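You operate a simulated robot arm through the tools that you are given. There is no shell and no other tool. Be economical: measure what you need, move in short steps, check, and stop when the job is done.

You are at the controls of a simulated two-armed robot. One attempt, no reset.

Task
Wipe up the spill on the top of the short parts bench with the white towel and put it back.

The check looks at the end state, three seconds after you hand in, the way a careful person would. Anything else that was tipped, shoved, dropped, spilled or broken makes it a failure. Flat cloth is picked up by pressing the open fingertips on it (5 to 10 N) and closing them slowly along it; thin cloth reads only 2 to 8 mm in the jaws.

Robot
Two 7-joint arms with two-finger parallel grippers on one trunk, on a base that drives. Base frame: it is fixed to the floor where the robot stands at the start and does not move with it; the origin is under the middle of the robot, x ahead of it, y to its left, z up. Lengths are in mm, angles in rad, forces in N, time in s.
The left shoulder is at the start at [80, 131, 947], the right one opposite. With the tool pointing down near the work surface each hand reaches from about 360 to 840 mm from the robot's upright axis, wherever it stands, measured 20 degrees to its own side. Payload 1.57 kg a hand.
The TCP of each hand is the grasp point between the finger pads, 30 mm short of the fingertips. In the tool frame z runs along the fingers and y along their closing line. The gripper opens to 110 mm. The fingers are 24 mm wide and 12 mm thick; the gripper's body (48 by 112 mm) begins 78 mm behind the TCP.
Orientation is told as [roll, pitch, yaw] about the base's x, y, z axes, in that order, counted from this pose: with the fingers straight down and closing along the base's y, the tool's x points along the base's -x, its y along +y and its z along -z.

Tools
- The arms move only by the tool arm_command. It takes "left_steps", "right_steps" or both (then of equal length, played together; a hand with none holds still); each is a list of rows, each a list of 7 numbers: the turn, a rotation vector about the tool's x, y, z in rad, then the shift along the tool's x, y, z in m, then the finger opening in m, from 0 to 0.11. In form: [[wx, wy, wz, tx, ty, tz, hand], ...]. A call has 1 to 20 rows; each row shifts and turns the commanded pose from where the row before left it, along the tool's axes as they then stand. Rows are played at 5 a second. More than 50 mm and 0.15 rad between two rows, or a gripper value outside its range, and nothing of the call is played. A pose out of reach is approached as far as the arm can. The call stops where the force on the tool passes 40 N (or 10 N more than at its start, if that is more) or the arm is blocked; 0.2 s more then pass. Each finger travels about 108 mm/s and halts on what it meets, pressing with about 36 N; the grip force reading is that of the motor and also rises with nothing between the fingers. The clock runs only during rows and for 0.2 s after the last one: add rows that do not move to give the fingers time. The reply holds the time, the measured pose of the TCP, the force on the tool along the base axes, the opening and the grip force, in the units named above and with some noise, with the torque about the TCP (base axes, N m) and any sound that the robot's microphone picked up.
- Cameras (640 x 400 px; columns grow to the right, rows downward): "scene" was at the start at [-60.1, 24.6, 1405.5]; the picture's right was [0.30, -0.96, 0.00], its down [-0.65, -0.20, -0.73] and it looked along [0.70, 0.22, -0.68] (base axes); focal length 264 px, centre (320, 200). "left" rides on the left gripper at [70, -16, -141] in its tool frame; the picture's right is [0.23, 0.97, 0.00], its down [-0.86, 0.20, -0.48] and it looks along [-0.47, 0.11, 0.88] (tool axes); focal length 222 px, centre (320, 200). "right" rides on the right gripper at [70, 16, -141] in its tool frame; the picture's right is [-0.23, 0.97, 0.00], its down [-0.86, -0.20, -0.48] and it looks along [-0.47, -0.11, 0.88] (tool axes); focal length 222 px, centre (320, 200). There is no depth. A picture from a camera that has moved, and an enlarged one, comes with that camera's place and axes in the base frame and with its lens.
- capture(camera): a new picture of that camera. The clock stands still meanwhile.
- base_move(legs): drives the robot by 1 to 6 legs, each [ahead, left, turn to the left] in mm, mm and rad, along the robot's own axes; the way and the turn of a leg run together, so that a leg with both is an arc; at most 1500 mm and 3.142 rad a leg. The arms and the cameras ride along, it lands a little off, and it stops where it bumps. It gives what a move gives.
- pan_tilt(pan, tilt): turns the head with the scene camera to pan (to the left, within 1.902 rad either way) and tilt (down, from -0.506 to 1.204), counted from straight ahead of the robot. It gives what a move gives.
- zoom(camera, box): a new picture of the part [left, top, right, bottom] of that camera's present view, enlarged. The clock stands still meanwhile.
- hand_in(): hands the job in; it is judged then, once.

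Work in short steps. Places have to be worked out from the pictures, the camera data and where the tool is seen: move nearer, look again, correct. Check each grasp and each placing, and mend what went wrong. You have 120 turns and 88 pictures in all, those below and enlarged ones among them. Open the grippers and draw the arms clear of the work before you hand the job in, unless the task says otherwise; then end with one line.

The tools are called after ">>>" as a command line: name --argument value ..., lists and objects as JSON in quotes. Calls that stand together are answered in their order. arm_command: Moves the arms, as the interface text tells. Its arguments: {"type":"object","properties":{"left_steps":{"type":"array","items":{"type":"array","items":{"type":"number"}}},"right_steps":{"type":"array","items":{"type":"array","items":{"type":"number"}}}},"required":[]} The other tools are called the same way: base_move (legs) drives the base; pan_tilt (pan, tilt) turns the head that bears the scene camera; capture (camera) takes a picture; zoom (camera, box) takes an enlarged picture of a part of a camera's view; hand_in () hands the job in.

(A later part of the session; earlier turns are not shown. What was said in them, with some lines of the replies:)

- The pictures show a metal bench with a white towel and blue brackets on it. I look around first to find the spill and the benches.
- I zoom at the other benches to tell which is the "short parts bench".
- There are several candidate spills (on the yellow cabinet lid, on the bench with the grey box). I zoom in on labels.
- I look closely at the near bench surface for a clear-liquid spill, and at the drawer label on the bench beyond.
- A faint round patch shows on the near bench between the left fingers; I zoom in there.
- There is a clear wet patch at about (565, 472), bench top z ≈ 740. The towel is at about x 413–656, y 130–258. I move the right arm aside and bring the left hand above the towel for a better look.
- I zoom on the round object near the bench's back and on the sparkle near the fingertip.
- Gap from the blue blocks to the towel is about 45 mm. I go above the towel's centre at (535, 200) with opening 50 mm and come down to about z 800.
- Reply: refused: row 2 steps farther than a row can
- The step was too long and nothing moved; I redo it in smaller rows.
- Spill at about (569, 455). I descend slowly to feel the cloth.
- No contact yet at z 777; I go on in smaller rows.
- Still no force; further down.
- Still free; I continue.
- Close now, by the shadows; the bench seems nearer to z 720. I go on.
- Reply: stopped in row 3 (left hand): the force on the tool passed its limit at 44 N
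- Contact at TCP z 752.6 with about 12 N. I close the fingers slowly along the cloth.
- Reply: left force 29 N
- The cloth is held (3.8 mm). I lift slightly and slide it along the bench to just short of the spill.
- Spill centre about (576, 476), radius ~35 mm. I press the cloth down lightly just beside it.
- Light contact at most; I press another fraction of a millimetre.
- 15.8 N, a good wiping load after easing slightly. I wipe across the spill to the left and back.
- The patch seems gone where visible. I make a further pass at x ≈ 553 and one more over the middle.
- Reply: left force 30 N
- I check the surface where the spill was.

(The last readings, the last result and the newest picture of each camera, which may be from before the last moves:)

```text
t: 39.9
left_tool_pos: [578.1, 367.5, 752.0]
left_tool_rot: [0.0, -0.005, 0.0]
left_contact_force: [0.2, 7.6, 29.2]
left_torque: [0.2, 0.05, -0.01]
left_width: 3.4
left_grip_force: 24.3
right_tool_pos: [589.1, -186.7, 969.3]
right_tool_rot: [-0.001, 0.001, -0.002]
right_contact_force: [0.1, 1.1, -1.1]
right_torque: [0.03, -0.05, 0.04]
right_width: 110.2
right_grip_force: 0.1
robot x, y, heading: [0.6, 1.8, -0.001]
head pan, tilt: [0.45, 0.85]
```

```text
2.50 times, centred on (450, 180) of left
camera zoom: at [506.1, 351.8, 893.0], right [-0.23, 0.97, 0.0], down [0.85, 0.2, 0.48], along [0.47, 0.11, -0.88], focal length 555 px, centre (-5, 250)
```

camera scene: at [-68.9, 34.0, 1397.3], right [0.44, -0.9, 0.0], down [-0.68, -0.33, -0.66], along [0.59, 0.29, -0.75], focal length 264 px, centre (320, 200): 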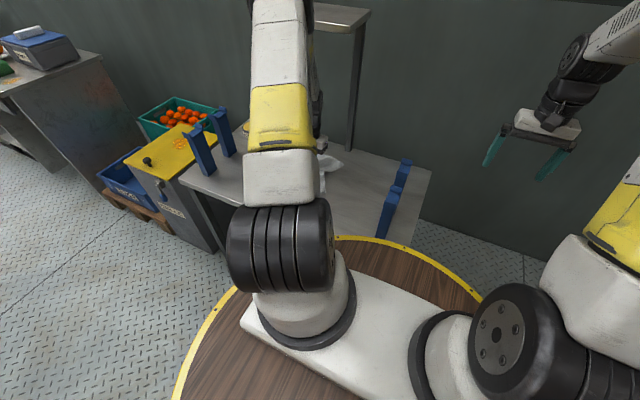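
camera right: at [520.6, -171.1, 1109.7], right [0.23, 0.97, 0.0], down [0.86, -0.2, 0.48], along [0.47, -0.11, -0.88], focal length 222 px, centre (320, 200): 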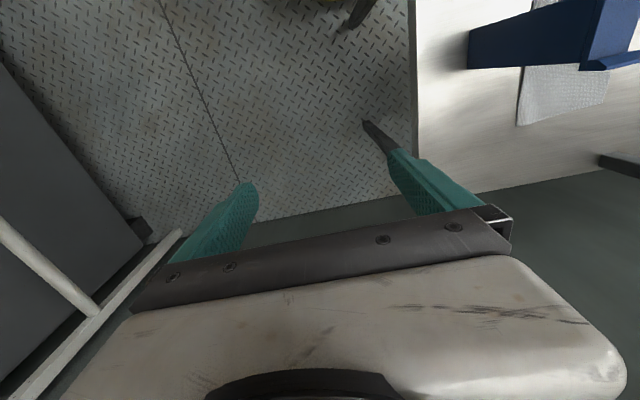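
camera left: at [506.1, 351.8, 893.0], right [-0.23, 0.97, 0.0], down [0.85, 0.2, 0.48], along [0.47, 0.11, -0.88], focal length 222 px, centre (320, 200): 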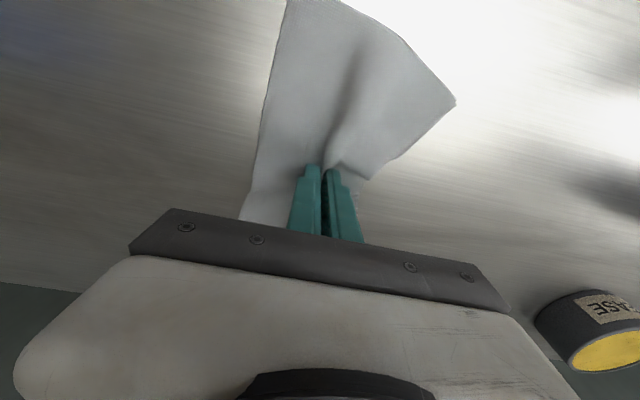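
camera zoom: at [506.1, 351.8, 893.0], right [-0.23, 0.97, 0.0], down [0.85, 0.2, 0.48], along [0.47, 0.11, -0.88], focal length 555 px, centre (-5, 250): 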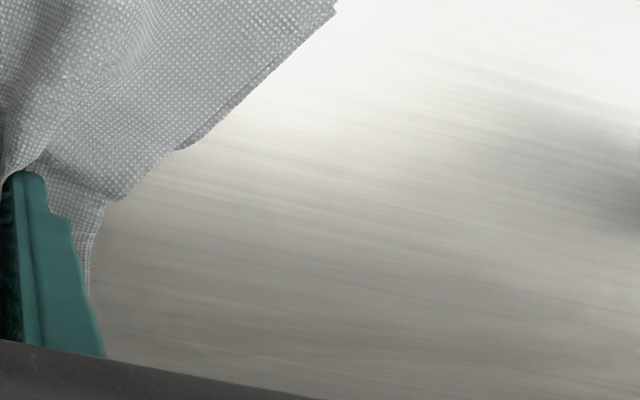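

The bench is clean there. I lift slightly and slide the towel back to its place.

>>> arm_command --left_steps '[[0, 0, 0, 0, 0, -0.004, 0], [0, 0, 0, 0, 0, -0.004, 0], [0, 0, 0, 0.01, -0.025, 0, 0], [0, 0, 0, 0.01, -0.025, 0, 0], [0, 0, 0, 0.01, -0.025, 0, 0], [0, 0, 0, 0.01, -0.025, 0, 0], [0, 0, 0, 0, -0.025, 0, 0], [0, 0, 0, 0, -0.025, 0, 0], [0, 0, 0, 0, -0.02, 0, 0], [0, 0, 0, 0, 0, 0, 0]]'

>>> capture --camera "left"

>>> zoom --camera "scene" --box '[240, 100, 480, 250]'

```text
t: 42.0
left_tool_pos: [538.6, 198.4, 759.0]
left_tool_rot: [0.001, -0.004, 0.0]
left_contact_force: [-0.7, 0.3, 0.1]
left_torque: [0.02, -0.03, 0.01]
left_width: 3.6
left_grip_force: 24.1
right_tool_pos: [590.1, -186.8, 968.1]
right_tool_rot: [0.001, 0.0, 0.001]
right_contact_force: [1.2, 0.0, 0.7]
right_torque: [-0.04, -0.02, 0.0]
right_width: 109.9
right_grip_force: 0.1
robot x, y, heading: [2.1, -4.0, -0.003]
head pan, tilt: [0.45, 0.85]
```

```text
52 pictures are left
camera left: at [467.1, 182.3, 900.3], right [-0.23, 0.97, 0.0], down [0.85, 0.2, 0.48], along [0.47, 0.11, -0.88], focal length 222 px, centre (320, 200)
```

left: 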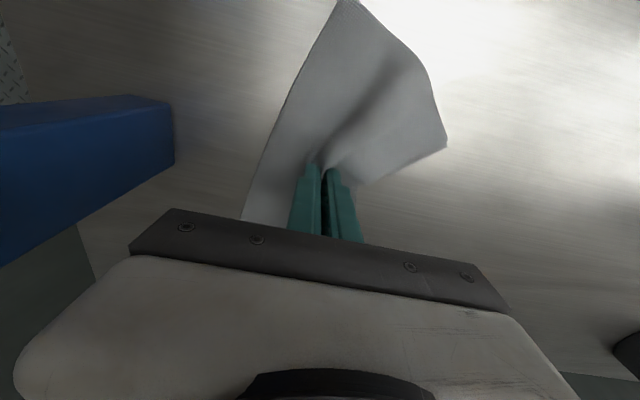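

```text
2.67 times, centred on (360, 175) of scene
camera zoom: at [-68.9, 34.1, 1397.3], right [0.44, -0.9, 0.0], down [-0.68, -0.33, -0.66], along [0.59, 0.29, -0.75], focal length 705 px, centre (213, 267)
```

zoom: 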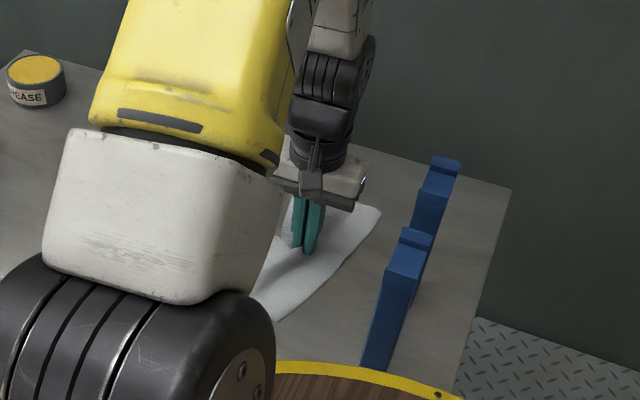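

The near half of the towel has swung to the left by drag (near edge from about (423,188) to (490,290)); the far end is about right. I lower, release by opening slowly along the cloth, and then straighten the near end.

>>> arm_command --left_steps '[[0, 0, 0, 0, 0, 0.003, 0], [0, 0, 0, 0, 0, 0.002, 0], [0, 0, 0, 0, 0, 0.001, 0], [0, 0, 0, 0, 0, 0.0005, 0], [0, 0, 0, 0, 0, 0, 0]]'

```text
t: 43.2
left_tool_pos: [538.1, 198.5, 753.5]
left_tool_rot: [0.001, -0.002, -0.001]
left_contact_force: [0.2, -0.2, 0.9]
left_torque: [0.02, 0.01, 0.02]
left_width: 3.4
left_grip_force: 24.4
right_tool_pos: [590.5, -186.5, 967.5]
right_tool_rot: [0.0, 0.001, 0.0]
right_contact_force: [0.4, -0.7, 0.3]
right_torque: [0.02, 0.03, 0.04]
right_width: 109.8
right_grip_force: 0.0
robot x, y, heading: [2.2, 3.1, -0.005]
head pan, tilt: [0.45, 0.85]
```

>>> arm_command --left_steps '[[0, 0, 0, 0, 0, 0.0005, 0], [0, 0, 0, 0, 0, 0, 0.004], [0, 0, 0, 0, 0, 0, 0.008], [0, 0, 0, 0, 0, 0, 0.012], [0, 0, 0, 0, 0, 0, 0.017], [0, 0, 0, 0, 0, 0, 0.022], [0, 0, 0, 0, 0, 0, 0.027], [0, 0, 0, 0, 0, 0, 0.032], [0, 0, 0, 0, 0, 0, 0.037], [0, 0, 0, 0, 0, 0, 0.042], [0, 0, 0, 0, 0, 0, 0.047], [0, 0, 0, 0, 0, 0, 0.052], [0, 0, 0, 0, 0, -0.003, 0.052], [0, 0, 0, 0, 0, -0.02, 0.052], [0, 0, 0, 0, 0, -0.045, 0.052], [0, 0, 0, 0, 0, -0.045, 0.052], [0, 0, 0, 0, 0, -0.045, 0.052], [0, 0, 0, 0.045, 0, 0, 0.052], [0, 0, 0, 0.04, 0, 0, 0.052]]'

>>> capture --camera "left"

```text
t: 47.2
left_tool_pos: [452.7, 198.4, 908.6]
left_tool_rot: [0.002, -0.005, -0.002]
left_contact_force: [-0.1, -0.5, -0.6]
left_torque: [-0.02, 0.02, 0.03]
left_width: 52.0
left_grip_force: 0.0
right_tool_pos: [589.8, -185.3, 968.8]
right_tool_rot: [-0.001, 0.0, 0.0]
right_contact_force: [0.9, -0.7, -0.6]
right_torque: [0.01, 0.06, 0.01]
right_width: 110.3
right_grip_force: 0.0
robot x, y, heading: [0.7, 1.2, 0.0]
head pan, tilt: [0.45, 0.85]
```

```text
50 pictures are left
camera left: at [381.2, 181.9, 1049.9], right [-0.23, 0.97, 0.0], down [0.85, 0.2, 0.48], along [0.47, 0.11, -0.88], focal length 222 px, centre (320, 200)
```

left: 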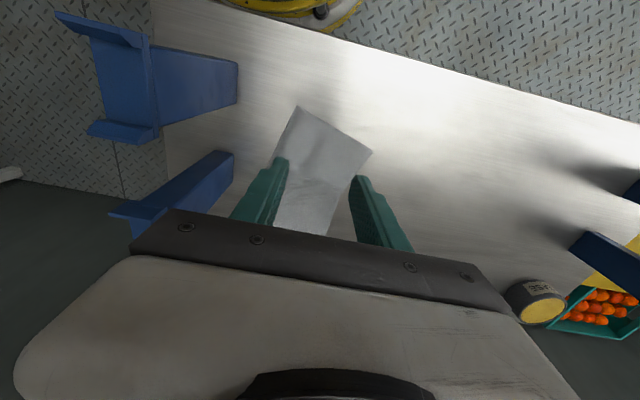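

Released. I back up for a full view of the towel.

>>> arm_command --left_steps '[[0, 0, 0, 0.03, 0, -0.03, 0.052], [0, 0, 0, 0.03, 0, -0.035, 0.052], [0, 0, 0, 0, 0, -0.04, 0.052], [0, 0, 0, 0, 0, 0, 0.052]]'

>>> zoom --camera "left" --box '[140, 60, 460, 260]'

>>> zoom --camera "scene" --box '[240, 100, 480, 250]'

```text
t: 48.2
left_tool_pos: [392.7, 198.0, 1014.5]
left_tool_rot: [0.0, -0.004, -0.001]
left_contact_force: [0.6, -0.2, -0.6]
left_torque: [-0.02, -0.02, 0.06]
left_width: 52.1
left_grip_force: 0.0
right_tool_pos: [590.2, -186.4, 968.1]
right_tool_rot: [0.0, 0.0, 0.0]
right_contact_force: [0.8, -0.5, 0.2]
right_torque: [-0.01, -0.01, 0.01]
right_width: 109.9
right_grip_force: 0.0
robot x, y, heading: [-3.8, 0.2, 0.0]
head pan, tilt: [0.45, 0.85]
```

```text
2.00 times, centred on (300, 160) of left
camera zoom: at [320.7, 181.8, 1156.1], right [-0.23, 0.97, 0.0], down [0.85, 0.2, 0.48], along [0.47, 0.11, -0.88], focal length 444 px, centre (360, 280)
```

zoom: 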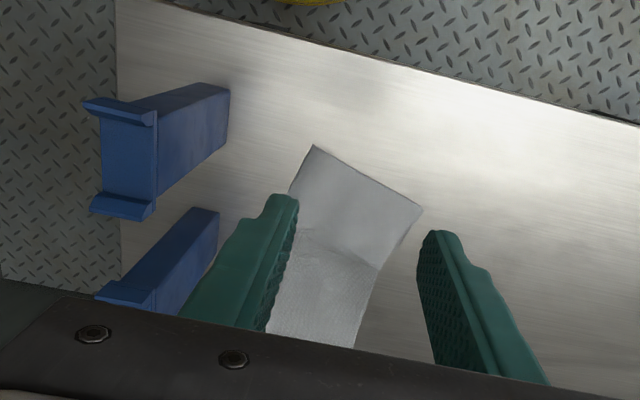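

```text
2.67 times, centred on (360, 175) of scene
camera zoom: at [-69.0, 34.0, 1397.3], right [0.44, -0.9, 0.0], down [-0.68, -0.33, -0.66], along [0.59, 0.29, -0.75], focal length 705 px, centre (213, 267)
```

zoom: 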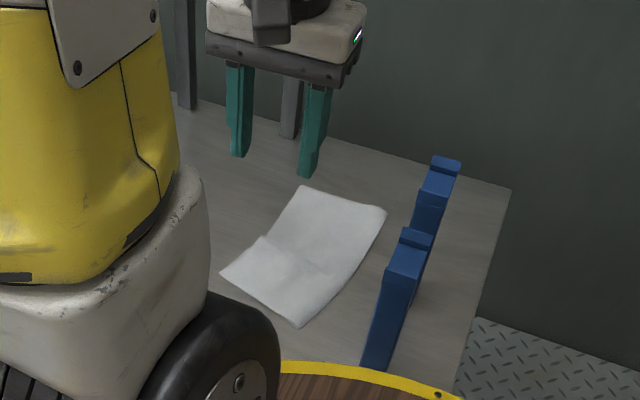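

I see the towel: far end in place, near edge turned about −17° with a crease. I'll press both fingertips (opened 80 mm) on the near end, and drag it to a straight position; first I align above (459, 215).

>>> arm_command --left_steps '[[0, 0, 0, -0.033, 0.008, 0, 0.08], [0, 0, 0, -0.033, 0.009, 0, 0.08], [0, 0, 0.15, 0, 0, 0.045, 0.08], [0, 0, 0.15, 0, 0, 0.045, 0.08], [0, 0, 0, 0, 0, 0.045, 0.08], [0, 0, 0, 0, 0, 0.045, 0.08], [0, 0, 0, 0, 0, 0.04, 0.08], [0, 0, 0, 0, 0, 0, 0.08]]'

>>> capture --camera "left"

>>> zoom --camera "scene" --box '[240, 100, 480, 250]'

```text
t: 50.0
left_tool_pos: [458.5, 213.2, 794.6]
left_tool_rot: [0.0, -0.004, -0.299]
left_contact_force: [0.7, -0.3, 0.5]
left_torque: [0.0, 0.0, 0.04]
left_width: 79.8
left_grip_force: 0.0
right_tool_pos: [590.3, -186.7, 967.9]
right_tool_rot: [-0.001, 0.001, -0.001]
right_contact_force: [-0.2, -0.5, 0.0]
right_torque: [0.02, -0.01, -0.01]
right_width: 110.1
right_grip_force: 0.0
robot x, y, heading: [-0.8, 2.3, 0.004]
head pan, tilt: [0.45, 0.85]
```

```text
47 pictures are left
camera left: at [386.4, 219.8, 935.9], right [0.07, 1.0, 0.0], down [0.87, -0.06, 0.48], along [0.48, -0.03, -0.88], focal length 222 px, centre (320, 200)
```

left: 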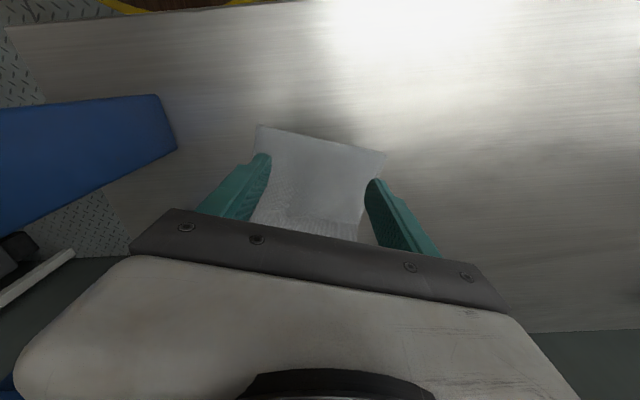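

```text
2.67 times, centred on (360, 175) of scene
camera zoom: at [-69.0, 34.0, 1397.3], right [0.44, -0.9, 0.0], down [-0.68, -0.33, -0.66], along [0.59, 0.29, -0.75], focal length 705 px, centre (213, 267)
```

zoom: 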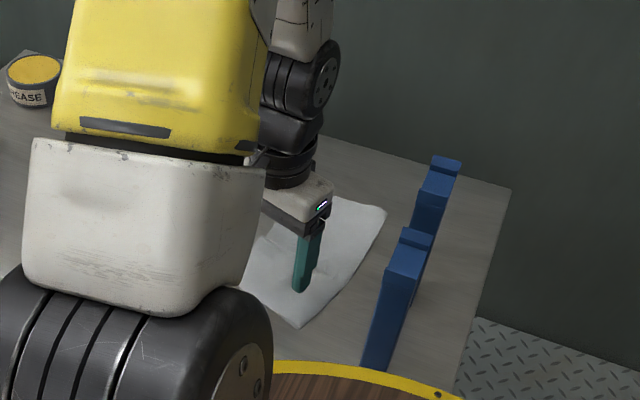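

The tips lie over the near end. I descend to contact.

>>> arm_command --left_steps '[[0, 0, 0, 0, 0, 0.02, 0.08], [0, 0, 0, 0, 0, 0.01, 0.08], [0, 0, 0, 0, 0, 0.006, 0.08], [0, 0, 0, 0, 0, 0.003, 0.08], [0, 0, 0, 0, 0, 0.001, 0.08], [0, 0, 0, 0, 0, 0.0005, 0.08], [0, 0, 0, 0, 0, 0, 0.08]]'

```text
t: 51.6
left_tool_pos: [458.7, 214.2, 754.2]
left_tool_rot: [0.001, -0.003, -0.3]
left_contact_force: [0.0, 0.0, -0.2]
left_torque: [0.01, -0.02, 0.0]
left_width: 79.8
left_grip_force: 0.0
right_tool_pos: [590.0, -185.4, 969.5]
right_tool_rot: [0.0, -0.001, 0.0]
right_contact_force: [0.0, 0.7, 0.1]
right_torque: [0.0, 0.01, -0.02]
right_width: 110.0
right_grip_force: 0.0
robot x, y, heading: [0.1, 0.9, -0.003]
head pan, tilt: [0.45, 0.85]
```

>>> arm_command --left_steps '[[0, 0, 0, 0, 0, 0.0007, 0.08], [0, 0, 0, 0, 0, 0.0005, 0.08], [0, 0, 0, 0, 0, 0.0004, 0.08], [0, 0, 0, 0, 0, 0, 0.08]]'

```text
t: 52.6
left_tool_pos: [459.1, 215.3, 752.0]
left_tool_rot: [0.003, -0.005, -0.301]
left_contact_force: [-0.4, 0.4, 3.9]
left_torque: [-0.04, 0.09, 0.01]
left_width: 79.9
left_grip_force: 0.1
right_tool_pos: [589.3, -186.6, 967.6]
right_tool_rot: [0.0, 0.0, 0.0]
right_contact_force: [-0.2, 0.6, -0.5]
right_torque: [-0.04, 0.01, -0.02]
right_width: 110.0
right_grip_force: 0.0
robot x, y, heading: [0.5, -1.6, -0.005]
head pan, tilt: [0.45, 0.85]
```

Light contact; I press a little more and drag the near end by about (−25, −25) with a +0.38 rad turn.

>>> arm_command --left_steps '[[0, 0, 0, 0, 0, 0.0004, 0.08], [0, 0, -0.048, 0.0028, -0.0034, 0, 0.08], [0, 0, -0.048, 0.0028, -0.0034, 0, 0.08], [0, 0, -0.048, 0.0028, -0.0034, 0, 0.08], [0, 0, -0.048, 0.0028, -0.0034, 0, 0.08], [0, 0, -0.048, 0.0028, -0.0034, 0, 0.08], [0, 0, -0.048, 0.0028, -0.0034, 0, 0.08], [0, 0, -0.048, 0.0028, -0.0034, 0, 0.08], [0, 0, -0.048, 0.0028, -0.0034, 0, 0.08], [0, 0, 0, 0, 0, 0, 0.08]]'

>>> capture --camera "left"

>>> zoom --camera "scene" --box '[240, 100, 480, 250]'

```text
t: 54.9
left_tool_pos: [433.7, 189.8, 751.9]
left_tool_rot: [0.001, -0.003, 0.087]
left_contact_force: [0.8, 1.6, 8.2]
left_torque: [0.08, 0.08, -0.07]
left_width: 79.7
left_grip_force: 0.1
right_tool_pos: [589.3, -185.8, 967.7]
right_tool_rot: [0.0, 0.001, 0.0]
right_contact_force: [0.2, -0.3, -0.4]
right_torque: [-0.02, -0.02, -0.02]
right_width: 109.9
right_grip_force: 0.1
robot x, y, heading: [-1.7, -3.4, 0.0]
head pan, tilt: [0.45, 0.85]
```

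```text
45 pictures are left
camera left: at [364.0, 169.2, 893.7], right [-0.31, 0.95, 0.0], down [0.83, 0.27, 0.48], along [0.46, 0.15, -0.88], focal length 222 px, centre (320, 200)
```

left: 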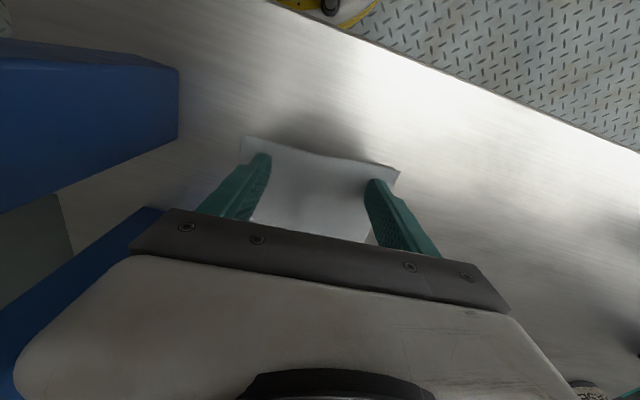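

```text
2.67 times, centred on (360, 175) of scene
camera zoom: at [-69.1, 34.0, 1397.3], right [0.44, -0.9, 0.0], down [-0.68, -0.33, -0.66], along [0.59, 0.29, -0.75], focal length 705 px, centre (213, 267)
```

zoom: 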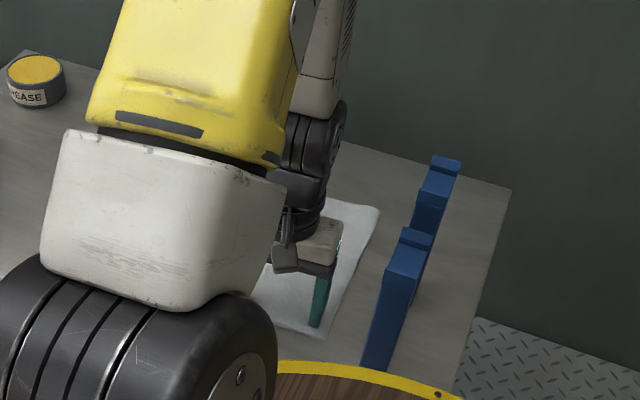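

It followed. I lift straight up and back off to view.

>>> arm_command --left_steps '[[0, 0, 0, 0, 0, -0.003, 0.08], [0, 0, 0, 0, 0, -0.03, 0.08], [0, 0, 0, 0, 0, -0.045, 0.08], [0, 0, 0, 0, 0, -0.045, 0.08], [0, 0, 0, 0, 0, -0.045, 0.08], [0, 0, -0.1, 0, 0, -0.045, 0.08], [0, 0, 0.14, 0, 0, -0.045, 0.08], [0, 0, 0.047, 0.02, 0.04, 0, 0.08], [0, 0, 0, 0.01, 0.045, 0, 0.08], [0, 0, 0, 0, 0.045, 0, 0.08], [0, 0, 0, 0, 0.045, 0, 0.08], [0, 0, 0, 0, 0, 0, 0.08]]'

>>> pan_tilt --pan 0.1 --tilt 0.85

>>> zoom --camera "scene" --box '[180, 110, 420, 260]'

>>> capture --camera "left"

```text
t: 57.5
left_tool_pos: [400.0, 364.5, 1009.8]
left_tool_rot: [0.003, -0.003, -0.003]
left_contact_force: [0.4, 0.3, 0.1]
left_torque: [-0.01, 0.0, 0.03]
left_width: 79.8
left_grip_force: 0.1
right_tool_pos: [589.6, -186.4, 967.7]
right_tool_rot: [-0.002, 0.0, 0.0]
right_contact_force: [0.1, 0.3, -0.1]
right_torque: [0.0, -0.02, -0.01]
right_width: 110.1
right_grip_force: 0.0
robot x, y, heading: [-0.9, -0.8, -0.002]
head pan, tilt: [0.45, 0.85]
```

```text
t: 58.3
left_tool_pos: [400.6, 363.9, 1009.4]
left_tool_rot: [0.0, -0.003, -0.001]
left_contact_force: [0.1, 1.0, 0.3]
left_torque: [-0.01, -0.01, -0.04]
left_width: 80.1
left_grip_force: 0.0
right_tool_pos: [590.2, -185.5, 968.4]
right_tool_rot: [-0.001, -0.001, 0.0]
right_contact_force: [-0.2, -0.4, -0.4]
right_torque: [0.01, 0.01, -0.02]
right_width: 110.0
right_grip_force: 0.0
robot x, y, heading: [1.0, -1.1, 0.004]
head pan, tilt: [0.099, 0.85]
```

```text
2.67 times, centred on (300, 185) of scene
camera zoom: at [-61.6, 7.9, 1397.3], right [0.1, -0.99, 0.0], down [-0.75, -0.08, -0.66], along [0.66, 0.07, -0.75], focal length 705 px, centre (373, 240)
```

zoom: 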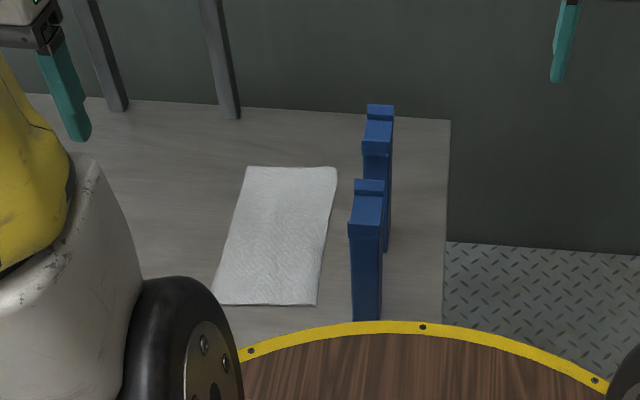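

```text
42 pictures are left
camera left: at [329.1, 348.7, 1150.9], right [-0.22, 0.97, 0.0], down [0.85, 0.2, 0.48], along [0.47, 0.11, -0.88], focal length 222 px, centre (320, 200)
```

left: 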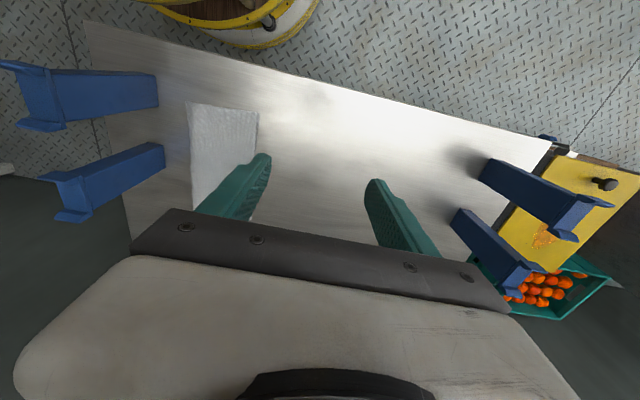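

The towel lies flat in its original place (near corners (413,245), (423,126)). I check the former spill spot closely.

>>> zoom --camera "left" --box '[260, 130, 420, 250]'

>>> arm_command --left_steps '[[0, 0, 0, 0, 0.04, 0, 0.1], [0, 0, 0, 0, 0.04, 0, 0.11], [0, 0, 0, 0.02, 0.01, 0, 0.11], [0, 0, 0, 0, 0, 0, 0.11]]'

>>> zoom --camera "left" --box '[240, 120, 400, 250]'

>>> capture --camera "left"

```text
3.33 times, centred on (340, 190) of left
camera zoom: at [329.1, 348.7, 1150.9], right [-0.22, 0.97, 0.0], down [0.85, 0.2, 0.48], along [0.47, 0.11, -0.88], focal length 740 px, centre (253, 233)
```

zoom: 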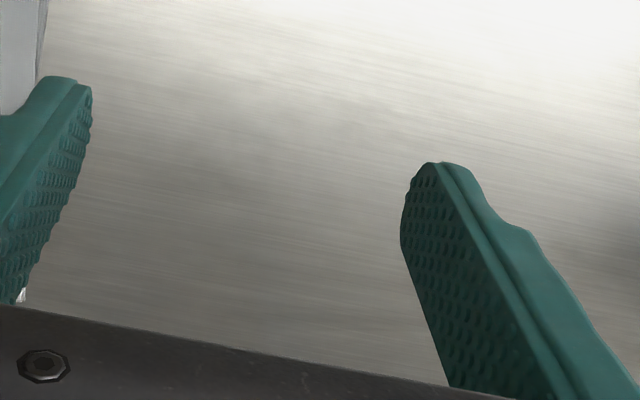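

```text
t: 59.3
left_tool_pos: [381.7, 455.0, 1011.4]
left_tool_rot: [0.001, -0.004, -0.003]
left_contact_force: [0.0, 0.6, 0.2]
left_torque: [0.01, -0.02, -0.01]
left_width: 110.2
left_grip_force: 0.1
right_tool_pos: [590.0, -186.0, 967.9]
right_tool_rot: [-0.002, 0.001, -0.001]
right_contact_force: [0.2, 0.6, -0.3]
right_torque: [-0.01, 0.0, -0.01]
right_width: 109.8
right_grip_force: 0.0
robot x, y, heading: [3.7, -0.5, -0.0]
head pan, tilt: [0.099, 0.85]
```

```text
3.08 times, centred on (320, 185) of left
camera zoom: at [310.1, 439.1, 1152.1], right [-0.22, 0.97, 0.0], down [0.85, 0.2, 0.48], along [0.47, 0.11, -0.88], focal length 684 px, centre (320, 246)
```

zoom: 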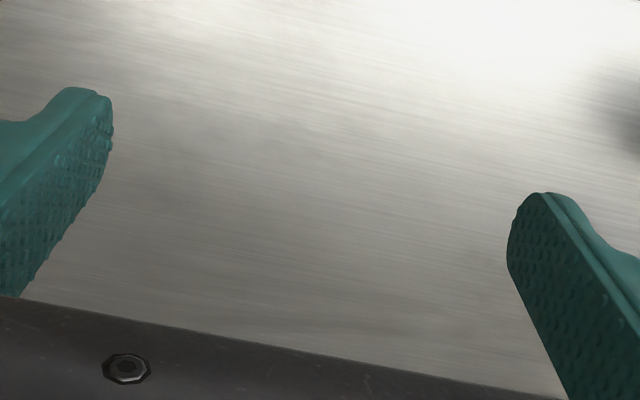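

```text
39 pictures are left
camera left: at [310.1, 439.1, 1152.1], right [-0.22, 0.97, 0.0], down [0.85, 0.2, 0.48], along [0.47, 0.11, -0.88], focal length 222 px, centre (320, 200)
```

left: 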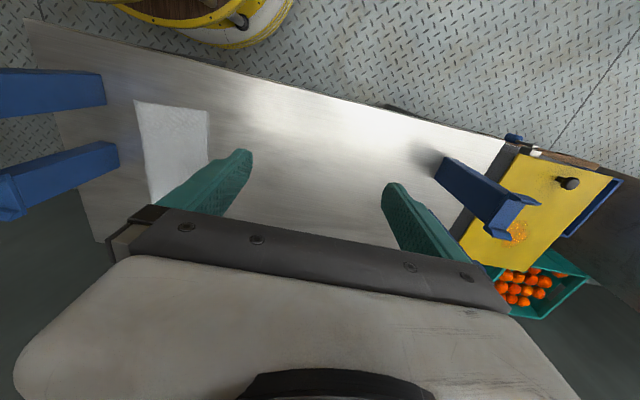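

The spill spot is clean, the towel is back flat in its place, both grippers are open and the arms are clear of the work. I hand in.

>>> hand_in

```text
The job is handed in.
```

I wiped up the clear spill on the bench in front of the robot and laid the white towel back flat in its original place; I took this for the short parts bench because nothing was labelled as such.
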